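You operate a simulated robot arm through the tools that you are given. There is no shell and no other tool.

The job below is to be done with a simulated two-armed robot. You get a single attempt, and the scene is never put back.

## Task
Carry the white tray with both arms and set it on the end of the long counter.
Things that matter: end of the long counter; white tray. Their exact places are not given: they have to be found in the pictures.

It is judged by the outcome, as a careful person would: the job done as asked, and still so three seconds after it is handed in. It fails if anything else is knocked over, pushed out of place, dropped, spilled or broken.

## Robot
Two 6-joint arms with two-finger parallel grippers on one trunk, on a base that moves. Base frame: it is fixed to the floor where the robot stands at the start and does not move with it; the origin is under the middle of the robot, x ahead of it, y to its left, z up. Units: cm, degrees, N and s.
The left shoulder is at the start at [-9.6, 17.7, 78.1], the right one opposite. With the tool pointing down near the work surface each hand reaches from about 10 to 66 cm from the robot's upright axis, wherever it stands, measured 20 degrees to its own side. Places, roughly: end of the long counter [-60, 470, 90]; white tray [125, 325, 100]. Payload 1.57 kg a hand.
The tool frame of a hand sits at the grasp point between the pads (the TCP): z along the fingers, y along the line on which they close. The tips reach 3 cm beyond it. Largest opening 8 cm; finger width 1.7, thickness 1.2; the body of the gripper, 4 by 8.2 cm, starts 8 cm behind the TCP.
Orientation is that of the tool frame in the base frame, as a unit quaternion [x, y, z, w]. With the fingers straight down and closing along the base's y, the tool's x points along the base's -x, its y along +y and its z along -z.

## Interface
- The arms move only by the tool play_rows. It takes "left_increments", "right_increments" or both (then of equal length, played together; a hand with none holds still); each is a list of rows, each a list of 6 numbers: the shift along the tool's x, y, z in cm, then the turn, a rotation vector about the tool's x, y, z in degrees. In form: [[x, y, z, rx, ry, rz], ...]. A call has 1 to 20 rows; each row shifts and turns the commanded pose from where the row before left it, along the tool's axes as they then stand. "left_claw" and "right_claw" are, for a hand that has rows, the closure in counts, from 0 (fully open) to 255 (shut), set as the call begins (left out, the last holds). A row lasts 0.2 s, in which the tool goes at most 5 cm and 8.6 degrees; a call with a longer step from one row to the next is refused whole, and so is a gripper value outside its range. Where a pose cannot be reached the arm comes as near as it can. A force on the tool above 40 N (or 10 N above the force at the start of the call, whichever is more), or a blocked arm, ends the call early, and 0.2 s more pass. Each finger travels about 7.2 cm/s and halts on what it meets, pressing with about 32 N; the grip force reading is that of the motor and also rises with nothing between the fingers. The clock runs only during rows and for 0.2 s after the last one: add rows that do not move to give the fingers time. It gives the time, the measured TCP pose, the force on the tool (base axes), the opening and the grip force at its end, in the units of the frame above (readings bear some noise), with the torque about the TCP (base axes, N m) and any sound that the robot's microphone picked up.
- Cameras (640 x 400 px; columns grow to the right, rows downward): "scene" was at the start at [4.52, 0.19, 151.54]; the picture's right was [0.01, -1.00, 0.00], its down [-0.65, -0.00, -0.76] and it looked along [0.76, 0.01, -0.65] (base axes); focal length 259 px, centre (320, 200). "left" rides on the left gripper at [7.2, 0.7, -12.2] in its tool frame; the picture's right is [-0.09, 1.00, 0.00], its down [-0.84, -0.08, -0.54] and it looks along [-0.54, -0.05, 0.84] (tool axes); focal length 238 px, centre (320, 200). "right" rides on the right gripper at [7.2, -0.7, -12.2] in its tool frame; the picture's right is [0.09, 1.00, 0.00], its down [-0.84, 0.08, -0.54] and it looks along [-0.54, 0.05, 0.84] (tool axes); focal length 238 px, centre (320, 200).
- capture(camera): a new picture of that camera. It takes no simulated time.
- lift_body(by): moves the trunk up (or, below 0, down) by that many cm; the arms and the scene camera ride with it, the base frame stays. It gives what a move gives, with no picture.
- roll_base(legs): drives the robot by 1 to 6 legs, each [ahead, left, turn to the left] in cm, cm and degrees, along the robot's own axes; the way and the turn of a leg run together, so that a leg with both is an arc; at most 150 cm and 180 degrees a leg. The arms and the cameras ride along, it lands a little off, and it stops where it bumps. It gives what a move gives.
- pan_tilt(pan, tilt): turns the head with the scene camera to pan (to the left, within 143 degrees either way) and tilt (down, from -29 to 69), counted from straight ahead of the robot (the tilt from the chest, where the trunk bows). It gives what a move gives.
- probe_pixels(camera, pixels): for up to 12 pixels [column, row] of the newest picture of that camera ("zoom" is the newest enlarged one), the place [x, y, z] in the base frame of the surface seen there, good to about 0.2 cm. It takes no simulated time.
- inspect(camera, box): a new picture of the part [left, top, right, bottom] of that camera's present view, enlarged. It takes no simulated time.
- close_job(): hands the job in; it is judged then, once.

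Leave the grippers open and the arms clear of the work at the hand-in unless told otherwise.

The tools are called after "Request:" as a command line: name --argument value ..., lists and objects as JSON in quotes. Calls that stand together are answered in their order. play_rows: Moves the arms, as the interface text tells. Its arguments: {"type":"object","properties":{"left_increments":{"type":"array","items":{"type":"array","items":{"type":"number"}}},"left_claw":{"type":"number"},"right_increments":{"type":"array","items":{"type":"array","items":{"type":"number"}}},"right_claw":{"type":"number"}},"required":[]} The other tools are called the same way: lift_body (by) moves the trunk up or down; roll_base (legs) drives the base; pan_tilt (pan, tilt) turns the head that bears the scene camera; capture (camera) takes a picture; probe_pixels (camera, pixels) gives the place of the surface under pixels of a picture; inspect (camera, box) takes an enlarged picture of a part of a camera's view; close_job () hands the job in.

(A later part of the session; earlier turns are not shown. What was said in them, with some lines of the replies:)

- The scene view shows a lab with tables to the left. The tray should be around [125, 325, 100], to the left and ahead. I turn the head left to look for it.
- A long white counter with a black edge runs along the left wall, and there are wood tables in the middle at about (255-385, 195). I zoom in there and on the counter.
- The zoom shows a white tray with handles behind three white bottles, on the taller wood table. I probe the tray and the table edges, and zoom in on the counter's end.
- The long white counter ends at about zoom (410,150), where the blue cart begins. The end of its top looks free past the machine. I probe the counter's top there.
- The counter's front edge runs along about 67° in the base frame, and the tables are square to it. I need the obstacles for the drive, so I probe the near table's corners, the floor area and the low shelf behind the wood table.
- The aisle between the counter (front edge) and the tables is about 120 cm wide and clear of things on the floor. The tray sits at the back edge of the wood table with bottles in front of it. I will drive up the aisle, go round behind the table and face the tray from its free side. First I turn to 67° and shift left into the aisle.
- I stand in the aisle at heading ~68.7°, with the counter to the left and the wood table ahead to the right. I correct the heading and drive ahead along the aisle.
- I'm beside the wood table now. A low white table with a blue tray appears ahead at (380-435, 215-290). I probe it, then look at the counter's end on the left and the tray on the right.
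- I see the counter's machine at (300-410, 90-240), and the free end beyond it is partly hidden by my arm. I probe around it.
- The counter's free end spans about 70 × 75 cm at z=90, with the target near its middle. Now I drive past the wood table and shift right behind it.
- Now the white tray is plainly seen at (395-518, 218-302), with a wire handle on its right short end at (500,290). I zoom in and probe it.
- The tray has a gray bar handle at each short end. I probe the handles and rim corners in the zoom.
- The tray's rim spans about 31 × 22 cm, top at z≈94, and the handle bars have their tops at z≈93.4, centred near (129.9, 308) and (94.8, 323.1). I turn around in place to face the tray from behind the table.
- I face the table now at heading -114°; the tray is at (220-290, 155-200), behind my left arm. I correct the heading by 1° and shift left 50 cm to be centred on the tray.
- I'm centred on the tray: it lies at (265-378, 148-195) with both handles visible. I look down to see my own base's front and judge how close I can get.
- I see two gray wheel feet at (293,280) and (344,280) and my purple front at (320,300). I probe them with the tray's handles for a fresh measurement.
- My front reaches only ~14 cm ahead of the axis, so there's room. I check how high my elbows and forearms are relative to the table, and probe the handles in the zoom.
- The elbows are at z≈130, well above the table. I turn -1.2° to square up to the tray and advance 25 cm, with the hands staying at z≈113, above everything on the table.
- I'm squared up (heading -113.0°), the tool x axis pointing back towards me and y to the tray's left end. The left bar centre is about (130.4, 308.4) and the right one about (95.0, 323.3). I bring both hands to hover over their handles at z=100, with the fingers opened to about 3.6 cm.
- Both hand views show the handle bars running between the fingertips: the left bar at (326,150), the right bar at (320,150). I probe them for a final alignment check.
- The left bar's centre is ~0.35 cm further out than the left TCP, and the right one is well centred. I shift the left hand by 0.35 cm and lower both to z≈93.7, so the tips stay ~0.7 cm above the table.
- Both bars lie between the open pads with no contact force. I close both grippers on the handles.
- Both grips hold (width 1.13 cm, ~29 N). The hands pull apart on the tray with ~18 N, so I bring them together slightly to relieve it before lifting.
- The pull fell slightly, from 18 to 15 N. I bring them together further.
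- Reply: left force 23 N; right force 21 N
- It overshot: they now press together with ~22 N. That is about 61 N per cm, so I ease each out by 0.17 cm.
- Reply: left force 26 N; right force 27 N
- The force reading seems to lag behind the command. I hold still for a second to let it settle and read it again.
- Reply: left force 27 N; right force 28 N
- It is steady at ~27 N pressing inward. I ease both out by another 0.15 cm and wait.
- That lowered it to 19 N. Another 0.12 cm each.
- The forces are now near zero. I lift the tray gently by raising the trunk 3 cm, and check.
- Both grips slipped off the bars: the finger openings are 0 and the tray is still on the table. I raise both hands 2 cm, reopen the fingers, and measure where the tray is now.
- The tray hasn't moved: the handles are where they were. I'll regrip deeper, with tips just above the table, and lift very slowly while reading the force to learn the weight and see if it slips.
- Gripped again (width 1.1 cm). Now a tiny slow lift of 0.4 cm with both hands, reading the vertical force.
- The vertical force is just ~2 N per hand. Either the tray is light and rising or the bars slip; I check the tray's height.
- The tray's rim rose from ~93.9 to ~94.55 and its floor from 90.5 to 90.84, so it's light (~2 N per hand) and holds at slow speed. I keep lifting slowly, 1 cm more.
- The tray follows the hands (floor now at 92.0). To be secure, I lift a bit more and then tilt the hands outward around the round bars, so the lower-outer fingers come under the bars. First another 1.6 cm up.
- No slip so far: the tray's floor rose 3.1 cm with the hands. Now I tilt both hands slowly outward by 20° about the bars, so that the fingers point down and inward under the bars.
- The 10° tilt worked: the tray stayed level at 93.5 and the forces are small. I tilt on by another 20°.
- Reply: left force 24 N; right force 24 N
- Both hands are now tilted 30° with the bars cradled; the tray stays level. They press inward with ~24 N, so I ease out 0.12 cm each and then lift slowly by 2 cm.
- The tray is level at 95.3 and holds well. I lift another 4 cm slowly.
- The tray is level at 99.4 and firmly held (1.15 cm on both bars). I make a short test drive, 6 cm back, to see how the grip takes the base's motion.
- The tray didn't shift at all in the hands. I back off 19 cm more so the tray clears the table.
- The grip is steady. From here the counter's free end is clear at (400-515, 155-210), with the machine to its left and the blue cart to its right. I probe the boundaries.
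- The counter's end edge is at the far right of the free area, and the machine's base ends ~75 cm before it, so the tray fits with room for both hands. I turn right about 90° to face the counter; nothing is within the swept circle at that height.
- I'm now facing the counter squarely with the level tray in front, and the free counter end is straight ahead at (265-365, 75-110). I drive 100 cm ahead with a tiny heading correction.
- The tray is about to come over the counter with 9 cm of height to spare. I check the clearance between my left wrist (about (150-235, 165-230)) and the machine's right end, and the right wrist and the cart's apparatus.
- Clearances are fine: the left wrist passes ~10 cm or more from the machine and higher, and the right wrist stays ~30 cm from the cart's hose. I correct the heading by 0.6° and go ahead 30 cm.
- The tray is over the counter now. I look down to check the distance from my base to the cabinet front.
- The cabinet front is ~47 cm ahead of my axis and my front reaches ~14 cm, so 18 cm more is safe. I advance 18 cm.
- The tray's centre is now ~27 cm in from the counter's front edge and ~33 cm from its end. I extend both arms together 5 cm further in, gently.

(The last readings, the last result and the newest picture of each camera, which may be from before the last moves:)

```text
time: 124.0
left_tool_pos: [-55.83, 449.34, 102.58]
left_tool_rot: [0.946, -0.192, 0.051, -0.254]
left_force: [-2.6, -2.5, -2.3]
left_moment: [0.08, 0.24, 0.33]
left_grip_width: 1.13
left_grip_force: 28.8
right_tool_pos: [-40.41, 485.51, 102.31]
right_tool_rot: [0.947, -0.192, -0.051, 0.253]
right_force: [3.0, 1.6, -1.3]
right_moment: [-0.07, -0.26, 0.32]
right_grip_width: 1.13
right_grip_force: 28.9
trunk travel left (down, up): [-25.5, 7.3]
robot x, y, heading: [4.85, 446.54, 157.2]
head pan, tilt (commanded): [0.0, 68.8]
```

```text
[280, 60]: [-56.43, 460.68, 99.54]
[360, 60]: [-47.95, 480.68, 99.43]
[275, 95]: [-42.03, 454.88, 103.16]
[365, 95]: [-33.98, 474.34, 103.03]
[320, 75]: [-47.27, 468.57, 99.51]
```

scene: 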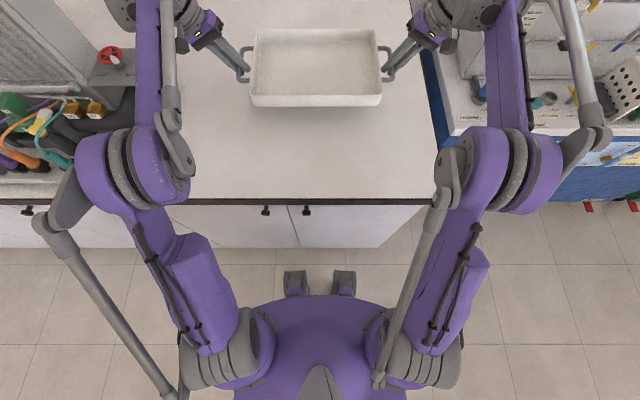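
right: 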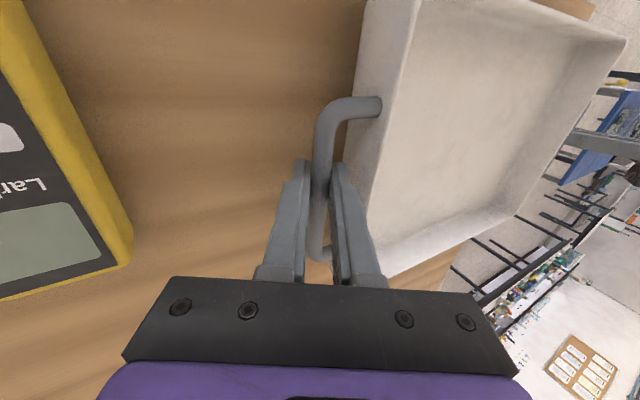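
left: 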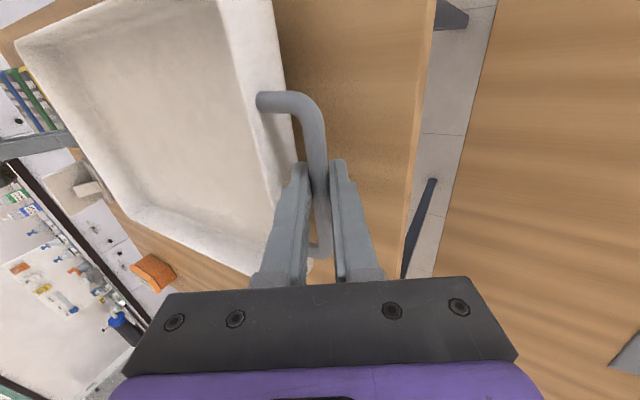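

The tray is level at 99.5 and well inside the free area. I lower it 5.5 cm slowly.

Request:
play_rows --left_increments '[[0, 0.1, 0.173, 0, 0, 0], [0, 0.15, 0.26, 0, 0, 0], [0, 0.15, 0.26, 0, 0, 0], [0, 0.15, 0.26, 0, 0, 0], [0, 0.15, 0.26, 0, 0, 0], [0, 0.15, 0.26, 0, 0, 0], [0, 0.15, 0.26, 0, 0, 0], [0, 0.15, 0.26, 0, 0, 0], [0, 0.15, 0.26, 0, 0, 0], [0, 0.15, 0.26, 0, 0, 0], [0, 0.15, 0.26, 0, 0, 0], [0, 0.15, 0.26, 0, 0, 0], [0, 0.15, 0.26, 0, 0, 0], [0, 0.15, 0.26, 0, 0, 0], [0, 0.15, 0.26, 0, 0, 0], [0, 0.15, 0.26, 0, 0, 0], [0, 0.15, 0.26, 0, 0, 0], [0, 0.15, 0.26, 0, 0, 0], [0, 0.1, 0.173, 0, 0, 0], [0, 0, 0, 0, 0, 0]]' --right_increments '[[0, -0.1, 0.173, 0, 0, 0], [0, -0.15, 0.26, 0, 0, 0], [0, -0.15, 0.26, 0, 0, 0], [0, -0.15, 0.26, 0, 0, 0], [0, -0.15, 0.26, 0, 0, 0], [0, -0.15, 0.26, 0, 0, 0], [0, -0.15, 0.26, 0, 0, 0], [0, -0.15, 0.26, 0, 0, 0], [0, -0.15, 0.26, 0, 0, 0], [0, -0.15, 0.26, 0, 0, 0], [0, -0.15, 0.26, 0, 0, 0], [0, -0.15, 0.26, 0, 0, 0], [0, -0.15, 0.26, 0, 0, 0], [0, -0.15, 0.26, 0, 0, 0], [0, -0.15, 0.26, 0, 0, 0], [0, -0.15, 0.26, 0, 0, 0], [0, -0.15, 0.26, 0, 0, 0], [0, -0.15, 0.26, 0, 0, 0], [0, -0.1, 0.173, 0, 0, 0], [0, 0, 0, 0, 0, 0]]'

Request:
capture --camera "scene"

Request:
probe_pixels --camera "scene" --pixels '[[280, 68], [360, 68], [275, 105], [365, 105], [320, 85]]'

```text
time: 128.2
left_tool_pos: [-55.83, 449.29, 97.06]
left_tool_rot: [0.946, -0.193, 0.052, -0.254]
left_force: [5.1, 7.9, -2.5]
left_moment: [-0.21, -0.67, -0.22]
left_grip_width: 1.14
left_grip_force: 29.2
right_tool_pos: [-40.49, 485.6, 96.93]
right_tool_rot: [0.947, -0.191, -0.052, 0.254]
right_force: [-4.6, -8.1, -1.5]
right_moment: [0.19, 0.63, -0.34]
right_grip_width: 1.16
right_grip_force: 29.3
trunk travel left (down, up): [-25.5, 7.3]
robot x, y, heading: [4.91, 446.09, 157.1]
head pan, tilt (commanded): [0.0, 68.8]
```

```text
taken
```

scene: 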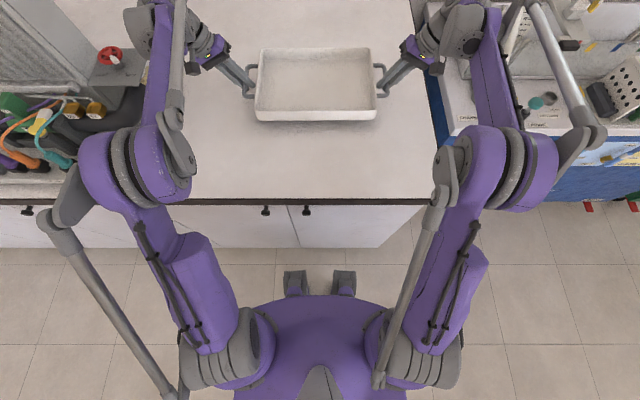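

```text
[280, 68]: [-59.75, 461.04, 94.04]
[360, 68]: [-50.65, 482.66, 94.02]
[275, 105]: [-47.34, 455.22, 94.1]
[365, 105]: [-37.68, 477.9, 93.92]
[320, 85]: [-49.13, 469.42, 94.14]
```

The tray's floor is at 94.0 (bottom ~3.5 cm above the counter). Now I turn both hands back upright about the bars, so the tips won't touch the counter first.

Request:
play_rows --left_increments '[[0, -0.016, 0, -2, 0, 0], [0, -0.016, 0, -2, 0, 0], [0, -0.016, 0, -2, 0, 0], [0, -0.016, 0, -2, 0, 0], [0, -0.016, 0, -2, 0, 0], [0, -0.016, 0, -2, 0, 0], [0, -0.016, 0, -2, 0, 0], [0, -0.016, 0, -2, 0, 0], [0, -0.016, 0, -2, 0, 0], [0, -0.016, 0, -2, 0, 0], [0, -0.016, 0, -2, 0, 0], [0, -0.016, 0, -2, 0, 0], [0, -0.016, 0, -2, 0, 0], [0, -0.016, 0, -2, 0, 0], [0, -0.016, 0, -2, 0, 0], [0, 0, 0, 0, 0, 0]]' --right_increments '[[0, 0.016, 0, 2, 0, 0], [0, 0.016, 0, 2, 0, 0], [0, 0.016, 0, 2, 0, 0], [0, 0.016, 0, 2, 0, 0], [0, 0.016, 0, 2, 0, 0], [0, 0.016, 0, 2, 0, 0], [0, 0.016, 0, 2, 0, 0], [0, 0.016, 0, 2, 0, 0], [0, 0.016, 0, 2, 0, 0], [0, 0.016, 0, 2, 0, 0], [0, 0.016, 0, 2, 0, 0], [0, 0.016, 0, 2, 0, 0], [0, 0.016, 0, 2, 0, 0], [0, 0.016, 0, 2, 0, 0], [0, 0.016, 0, 2, 0, 0], [0, 0, 0, 0, 0, 0]]'

Request:
capture --camera "scene"

Request:
probe_pixels --camera "scene" --pixels '[[280, 68], [360, 68], [275, 105], [365, 105], [320, 85]]'

Request:
capture --camera "left"

Request:
capture --camera "right"

```text
time: 131.6
left_tool_pos: [-55.68, 449.67, 97.03]
left_tool_rot: [0.98, -0.199, 0.001, 0.0]
left_force: [8.8, 21.0, -1.7]
left_moment: [0.21, -0.1, 0.13]
left_grip_width: 1.14
left_grip_force: 28.8
right_tool_pos: [-40.62, 485.26, 96.9]
right_tool_rot: [0.98, -0.198, -0.001, 0.002]
right_force: [-9.1, -21.1, -1.2]
right_moment: [-0.18, 0.06, 0.18]
right_grip_width: 1.15
right_grip_force: 28.5
trunk travel left (down, up): [-25.5, 7.3]
robot x, y, heading: [4.82, 446.4, 157.2]
head pan, tilt (commanded): [0.0, 68.8]
```

```text
taken
```

scene: 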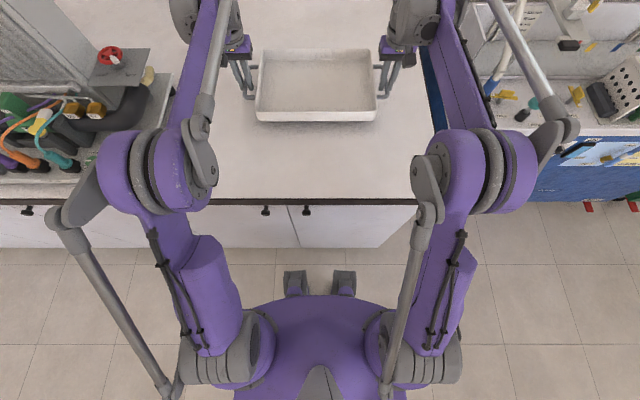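

```text
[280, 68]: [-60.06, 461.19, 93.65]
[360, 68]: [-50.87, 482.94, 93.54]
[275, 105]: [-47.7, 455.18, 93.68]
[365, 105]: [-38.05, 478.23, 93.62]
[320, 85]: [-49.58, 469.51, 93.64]
```

```text
taken
```

left: 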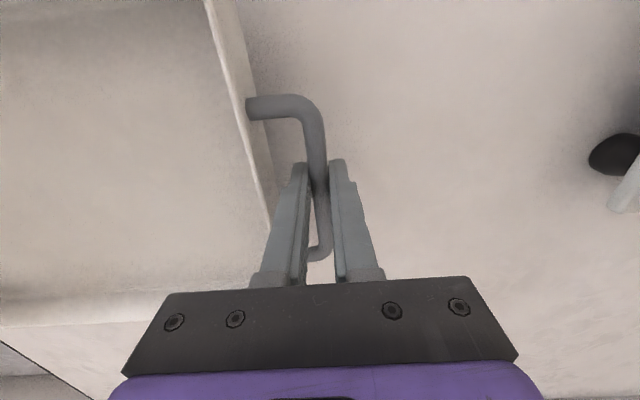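

```text
taken
```

right: 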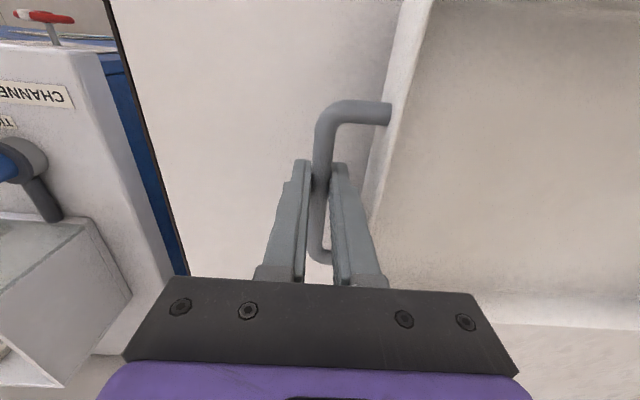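

The tray is level at 93.6, about 3.1 cm to go. The hands pull outward with ~23 N, which I'll relieve gradually while lowering 2.7 cm.

Request:
play_rows --left_increments '[[0, 0, 0.1, 0, 0, 0], [0, -0.01, 0.2, 0, 0, 0], [0, -0.01, 0.2, 0, 0, 0], [0, -0.01, 0.2, 0, 0, 0], [0, -0.01, 0.2, 0, 0, 0], [0, -0.01, 0.2, 0, 0, 0], [0, -0.01, 0.2, 0, 0, 0], [0, -0.01, 0.2, 0, 0, 0], [0, -0.01, 0.2, 0, 0, 0], [0, 0, 0.2, 0, 0, 0], [0, 0, 0.2, 0, 0, 0], [0, 0, 0.2, 0, 0, 0], [0, 0, 0.2, 0, 0, 0], [0, 0, 0.2, 0, 0, 0], [0, 0, 0, 0, 0, 0]]' --right_increments '[[0, 0, 0.1, 0, 0, 0], [0, 0.01, 0.2, 0, 0, 0], [0, 0.01, 0.2, 0, 0, 0], [0, 0.01, 0.2, 0, 0, 0], [0, 0.01, 0.2, 0, 0, 0], [0, 0.01, 0.2, 0, 0, 0], [0, 0.01, 0.2, 0, 0, 0], [0, 0.01, 0.2, 0, 0, 0], [0, 0.01, 0.2, 0, 0, 0], [0, 0, 0.2, 0, 0, 0], [0, 0, 0.2, 0, 0, 0], [0, 0, 0.2, 0, 0, 0], [0, 0, 0.2, 0, 0, 0], [0, 0, 0.2, 0, 0, 0], [0, 0, 0, 0, 0, 0]]'

Request:
capture --camera "scene"

Request:
probe_pixels --camera "scene" --pixels '[[280, 75], [360, 75], [275, 108], [365, 108], [320, 90]]'

```text
time: 134.8
left_tool_pos: [-55.61, 449.6, 94.49]
left_tool_rot: [0.98, -0.198, 0.0, 0.0]
left_force: [7.1, 16.2, -2.6]
left_moment: [0.17, -0.06, 0.19]
left_grip_width: 1.14
left_grip_force: 28.6
right_tool_pos: [-40.58, 485.31, 94.37]
right_tool_rot: [0.98, -0.2, 0.0, 0.0]
right_force: [-6.1, -16.3, -2.5]
right_moment: [-0.12, 0.01, 0.15]
right_grip_width: 1.12
right_grip_force: 28.7
trunk travel left (down, up): [-25.5, 7.3]
robot x, y, heading: [5.08, 446.67, 157.1]
head pan, tilt (commanded): [0.0, 68.8]
```

```text
taken
```

scene: 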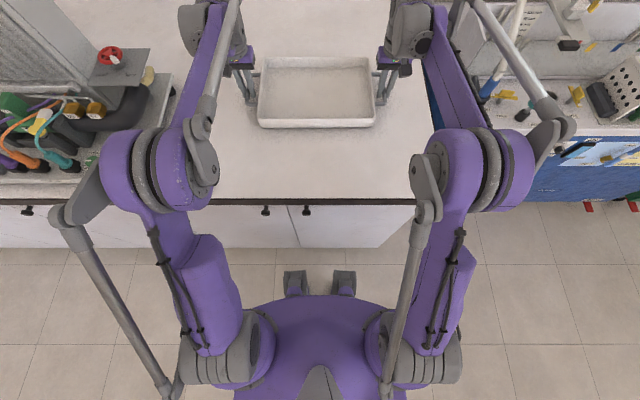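

```text
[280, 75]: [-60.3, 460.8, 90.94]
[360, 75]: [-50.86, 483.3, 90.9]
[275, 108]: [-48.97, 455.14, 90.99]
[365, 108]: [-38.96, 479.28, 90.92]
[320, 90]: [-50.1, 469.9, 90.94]
```

The floor is at 90.94, so about 0.4 cm remains. I lower by 0.5 cm in tiny steps until it rests.

Request:
play_rows --left_increments '[[0, 0, 0.1, 0, 0, 0], [0, 0, 0.1, 0, 0, 0], [0, 0, 0.1, 0, 0, 0], [0, 0, 0.1, 0, 0, 0], [0, 0, 0.08, 0, 0, 0], [0, 0, 0, 0, 0, 0], [0, 0, 0, 0, 0, 0]]' --right_increments '[[0, 0, 0.1, 0, 0, 0], [0, 0, 0.1, 0, 0, 0], [0, 0, 0.1, 0, 0, 0], [0, 0, 0.1, 0, 0, 0], [0, 0, 0.08, 0, 0, 0], [0, 0, 0, 0, 0, 0], [0, 0, 0, 0, 0, 0]]'

Request:
capture --camera "scene"

Request:
probe_pixels --camera "scene" --pixels '[[280, 75], [360, 75], [275, 108], [365, 108], [320, 90], [320, 150]]'

```text
time: 136.4
left_tool_pos: [-55.76, 449.71, 94.11]
left_tool_rot: [0.98, -0.199, -0.001, 0.001]
left_force: [2.2, 10.2, -1.7]
left_moment: [0.26, 0.34, 0.18]
left_grip_width: 1.14
left_grip_force: 28.9
right_tool_pos: [-40.62, 485.21, 93.78]
right_tool_rot: [0.98, -0.199, 0.001, 0.001]
right_force: [-2.7, -8.1, 3.6]
right_moment: [0.05, 0.33, 0.19]
right_grip_width: 1.12
right_grip_force: 29.0
trunk travel left (down, up): [-25.5, 7.3]
robot x, y, heading: [4.59, 446.15, 157.2]
head pan, tilt (commanded): [0.0, 68.8]
```

```text
taken
```

scene: 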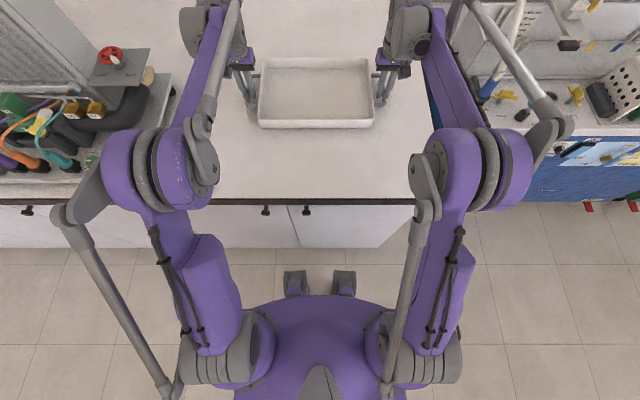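

```text
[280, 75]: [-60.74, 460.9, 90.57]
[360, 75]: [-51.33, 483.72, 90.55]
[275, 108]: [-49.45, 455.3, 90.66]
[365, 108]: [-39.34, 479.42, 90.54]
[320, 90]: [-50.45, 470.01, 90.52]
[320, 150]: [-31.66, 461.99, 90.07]
```

The tray rests on the counter (floor at 90.5, the right hand feels contact). I open both grippers to 3.6 cm.

Request:
play_rows --left_increments '[[0, 0, 0, 0, 0, 0], [0, 0, 0, 0, 0, 0], [0, 0, 0, 0, 0, 0], [0, 0, 0, 0, 0, 0]]' --right_increments '[[0, 0, 0, 0, 0, 0], [0, 0, 0, 0, 0, 0], [0, 0, 0, 0, 0, 0], [0, 0, 0, 0, 0, 0]]' --left_claw 140 --right_claw 140

Request:
capture --camera "left"

Request:
capture --camera "right"

```text
time: 137.4
left_tool_pos: [-55.7, 449.55, 93.99]
left_tool_rot: [0.98, -0.198, -0.001, 0.001]
left_force: [0.9, -0.7, 0.5]
left_moment: [0.0, 0.0, 0.01]
left_grip_width: 3.58
left_grip_force: 0.0
right_tool_pos: [-40.71, 485.11, 93.8]
right_tool_rot: [0.98, -0.198, 0.0, 0.0]
right_force: [-0.5, 0.7, -0.1]
right_moment: [0.0, 0.0, 0.01]
right_grip_width: 3.6
right_grip_force: 0.0
trunk travel left (down, up): [-25.5, 7.3]
robot x, y, heading: [4.59, 446.03, 157.1]
head pan, tilt (commanded): [0.0, 68.8]
```

```text
taken
```

left: 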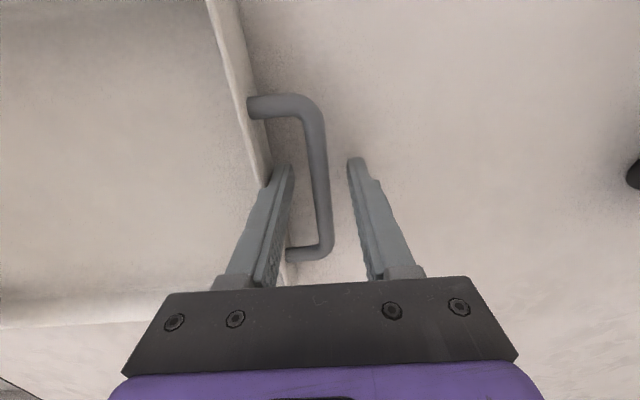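

```text
taken
```

right: 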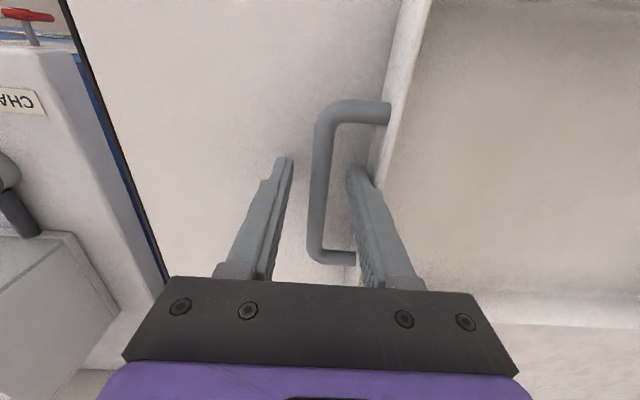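

Both fingers are clear of the bars with zero force. I raise both hands straight up, slowly at first, by 14 cm.

Request:
play_rows --left_increments '[[0, 0, -0.3, 0, 0, 0], [0, 0, -0.5, 0, 0, 0], [0, 0, -0.5, 0, 0, 0], [0, 0, -0.7, 0, 0, 0], [0, 0, -1, 0, 0, 0], [0, 0, -1, 0, 0, 0], [0, 0, -1, 0, 0, 0], [0, 0, -1, 0, 0, 0], [0, 0, -1, 0, 0, 0], [0, 0, -1, 0, 0, 0], [0, 0, -1, 0, 0, 0], [0, 0, -1, 0, 0, 0], [0, 0, -1, 0, 0, 0], [0, 0, -1, 0, 0, 0], [0, 0, -1, 0, 0, 0], [0, 0, -1, 0, 0, 0]]' --right_increments '[[0, 0, -0.3, 0, 0, 0], [0, 0, -0.5, 0, 0, 0], [0, 0, -0.5, 0, 0, 0], [0, 0, -0.7, 0, 0, 0], [0, 0, -1, 0, 0, 0], [0, 0, -1, 0, 0, 0], [0, 0, -1, 0, 0, 0], [0, 0, -1, 0, 0, 0], [0, 0, -1, 0, 0, 0], [0, 0, -1, 0, 0, 0], [0, 0, -1, 0, 0, 0], [0, 0, -1, 0, 0, 0], [0, 0, -1, 0, 0, 0], [0, 0, -1, 0, 0, 0], [0, 0, -1, 0, 0, 0], [0, 0, -1, 0, 0, 0]]'

Request:
capture --camera "scene"

Request:
probe_pixels --camera "scene" --pixels '[[280, 75], [360, 75], [275, 108], [365, 108], [320, 90]]'

```text
time: 140.8
left_tool_pos: [-55.59, 449.61, 107.81]
left_tool_rot: [0.98, -0.198, -0.001, 0.0]
left_force: [-0.2, -0.6, 0.7]
left_moment: [0.03, 0.01, 0.01]
left_grip_width: 3.6
left_grip_force: 0.0
right_tool_pos: [-40.5, 485.27, 107.76]
right_tool_rot: [0.98, -0.199, 0.0, -0.001]
right_force: [0.0, -0.5, 0.2]
right_moment: [0.03, 0.03, 0.0]
right_grip_width: 3.6
right_grip_force: 0.0
trunk travel left (down, up): [-25.5, 7.3]
robot x, y, heading: [5.14, 446.39, 157.4]
head pan, tilt (commanded): [0.0, 68.8]
```

```text
taken
```

scene: 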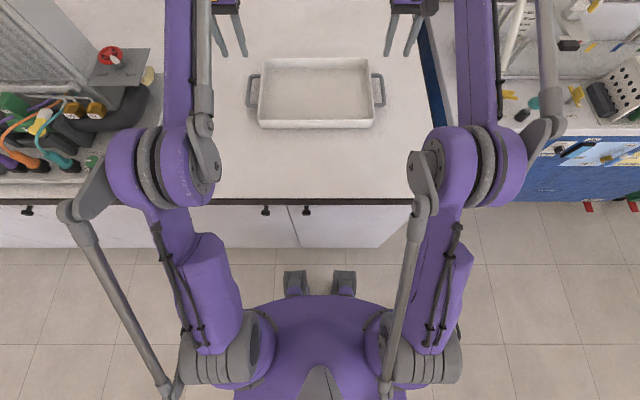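

```text
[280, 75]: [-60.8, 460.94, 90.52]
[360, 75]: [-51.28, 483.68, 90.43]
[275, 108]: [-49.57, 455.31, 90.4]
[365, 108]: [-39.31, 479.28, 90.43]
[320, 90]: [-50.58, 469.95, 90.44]
```

The tray lies flat on the counter end, centre near (-50, 470). I back off 45 cm to get the arms clear, then open the grippers fully.

Request:
roll_base --legs '[[-45, 0, 0]]'

Request:
play_rows --left_increments '[[0, 0, 0, 0, 0, 0], [0, 0, 0, 0, 0, 0], [0, 0, 0, 0, 0, 0]]' --right_increments '[[0, 0, 0, 0, 0, 0], [0, 0, 0, 0, 0, 0], [0, 0, 0, 0, 0, 0]]' --left_claw 0 --right_claw 0

Request:
pan_tilt --pan 0 --tilt 40

Request:
capture --camera "scene"

```text
time: 143.5
left_tool_pos: [-13.97, 431.75, 107.89]
left_tool_rot: [0.981, -0.196, 0.0, 0.0]
left_force: [0.2, 0.0, 0.1]
left_moment: [0.02, -0.03, -0.01]
left_grip_width: 3.61
left_grip_force: 0.2
right_tool_pos: [0.75, 467.7, 107.85]
right_tool_rot: [0.981, -0.196, 0.0, -0.001]
right_force: [-0.2, -1.0, -0.2]
right_moment: [0.05, 0.01, -0.03]
right_grip_width: 3.6
right_grip_force: 0.1
trunk travel left (down, up): [-25.5, 7.3]
robot x, y, heading: [46.53, 428.77, 157.4]
head pan, tilt (commanded): [0.0, 68.8]
```

```text
time: 144.3
left_tool_pos: [-14.03, 431.89, 107.72]
left_tool_rot: [0.981, -0.196, 0.0, 0.0]
left_force: [-0.4, -0.4, -0.1]
left_moment: [0.03, -0.03, 0.01]
left_grip_width: 7.99
left_grip_force: 0.0
right_tool_pos: [0.65, 467.71, 107.75]
right_tool_rot: [0.981, -0.196, 0.0, 0.0]
right_force: [0.6, -0.6, -0.2]
right_moment: [-0.02, 0.02, -0.03]
right_grip_width: 7.98
right_grip_force: 0.0
trunk travel left (down, up): [-25.5, 7.3]
robot x, y, heading: [46.72, 428.75, 157.4]
head pan, tilt (commanded): [0.0, 68.8]
```

```text
time: 145.3
left_tool_pos: [-14.1, 431.86, 107.78]
left_tool_rot: [0.981, -0.195, 0.0, 0.0]
left_force: [-0.5, 1.0, -0.6]
left_moment: [0.01, -0.05, 0.01]
left_grip_width: 7.99
left_grip_force: 0.1
right_tool_pos: [0.7, 467.58, 107.77]
right_tool_rot: [0.981, -0.196, 0.001, 0.001]
right_force: [-0.7, 0.4, 1.2]
right_moment: [0.01, 0.01, 0.01]
right_grip_width: 8.01
right_grip_force: 0.0
trunk travel left (down, up): [-25.5, 7.3]
robot x, y, heading: [46.08, 428.95, 157.2]
head pan, tilt (commanded): [0.0, 40.0]
```

```text
taken
```

scene: 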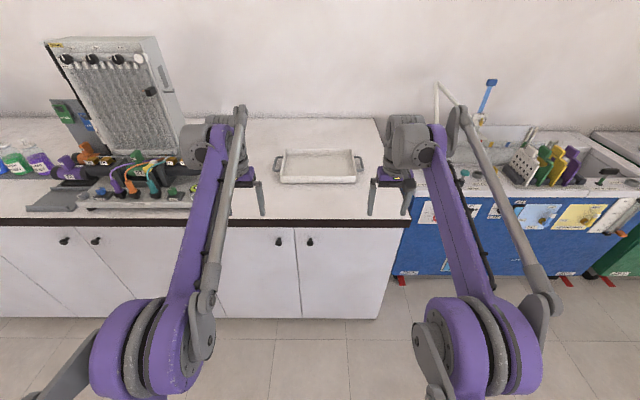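

The tray rests flat on the free end of the long counter at (275-365, 150-185), the machine and the cart are untouched, the grippers are open and the arms are clear. I hand the job in.

Request:
close_job

```text
The job is handed in.
```

The white tray is sitting flat on the free end of the long counter, centred at about (-50, 470), roughly 10 cm from the rough spot you gave. It was carried there with both arms by its two handles.

- **Slip:** on the first lift both grips slipped off the handles. The tray stayed on its table and did not move. I gripped lower and lifted more slowly, tilting the hands under the bars; it held for the rest of the carry.
- **Other objects:** none of the moves hit anything. In the last pictures the machine and the cart beside the counter look undisturbed. I last saw the wood table's meters and bottles in place just after lifting the tray off, and did not look back at that table afterwards.
- **End state:** grippers fully open, hands above and clear of the tray, robot backed 45 cm away from the counter.

I handed the job in and got no verdict back, so I can't confirm how it was judged.
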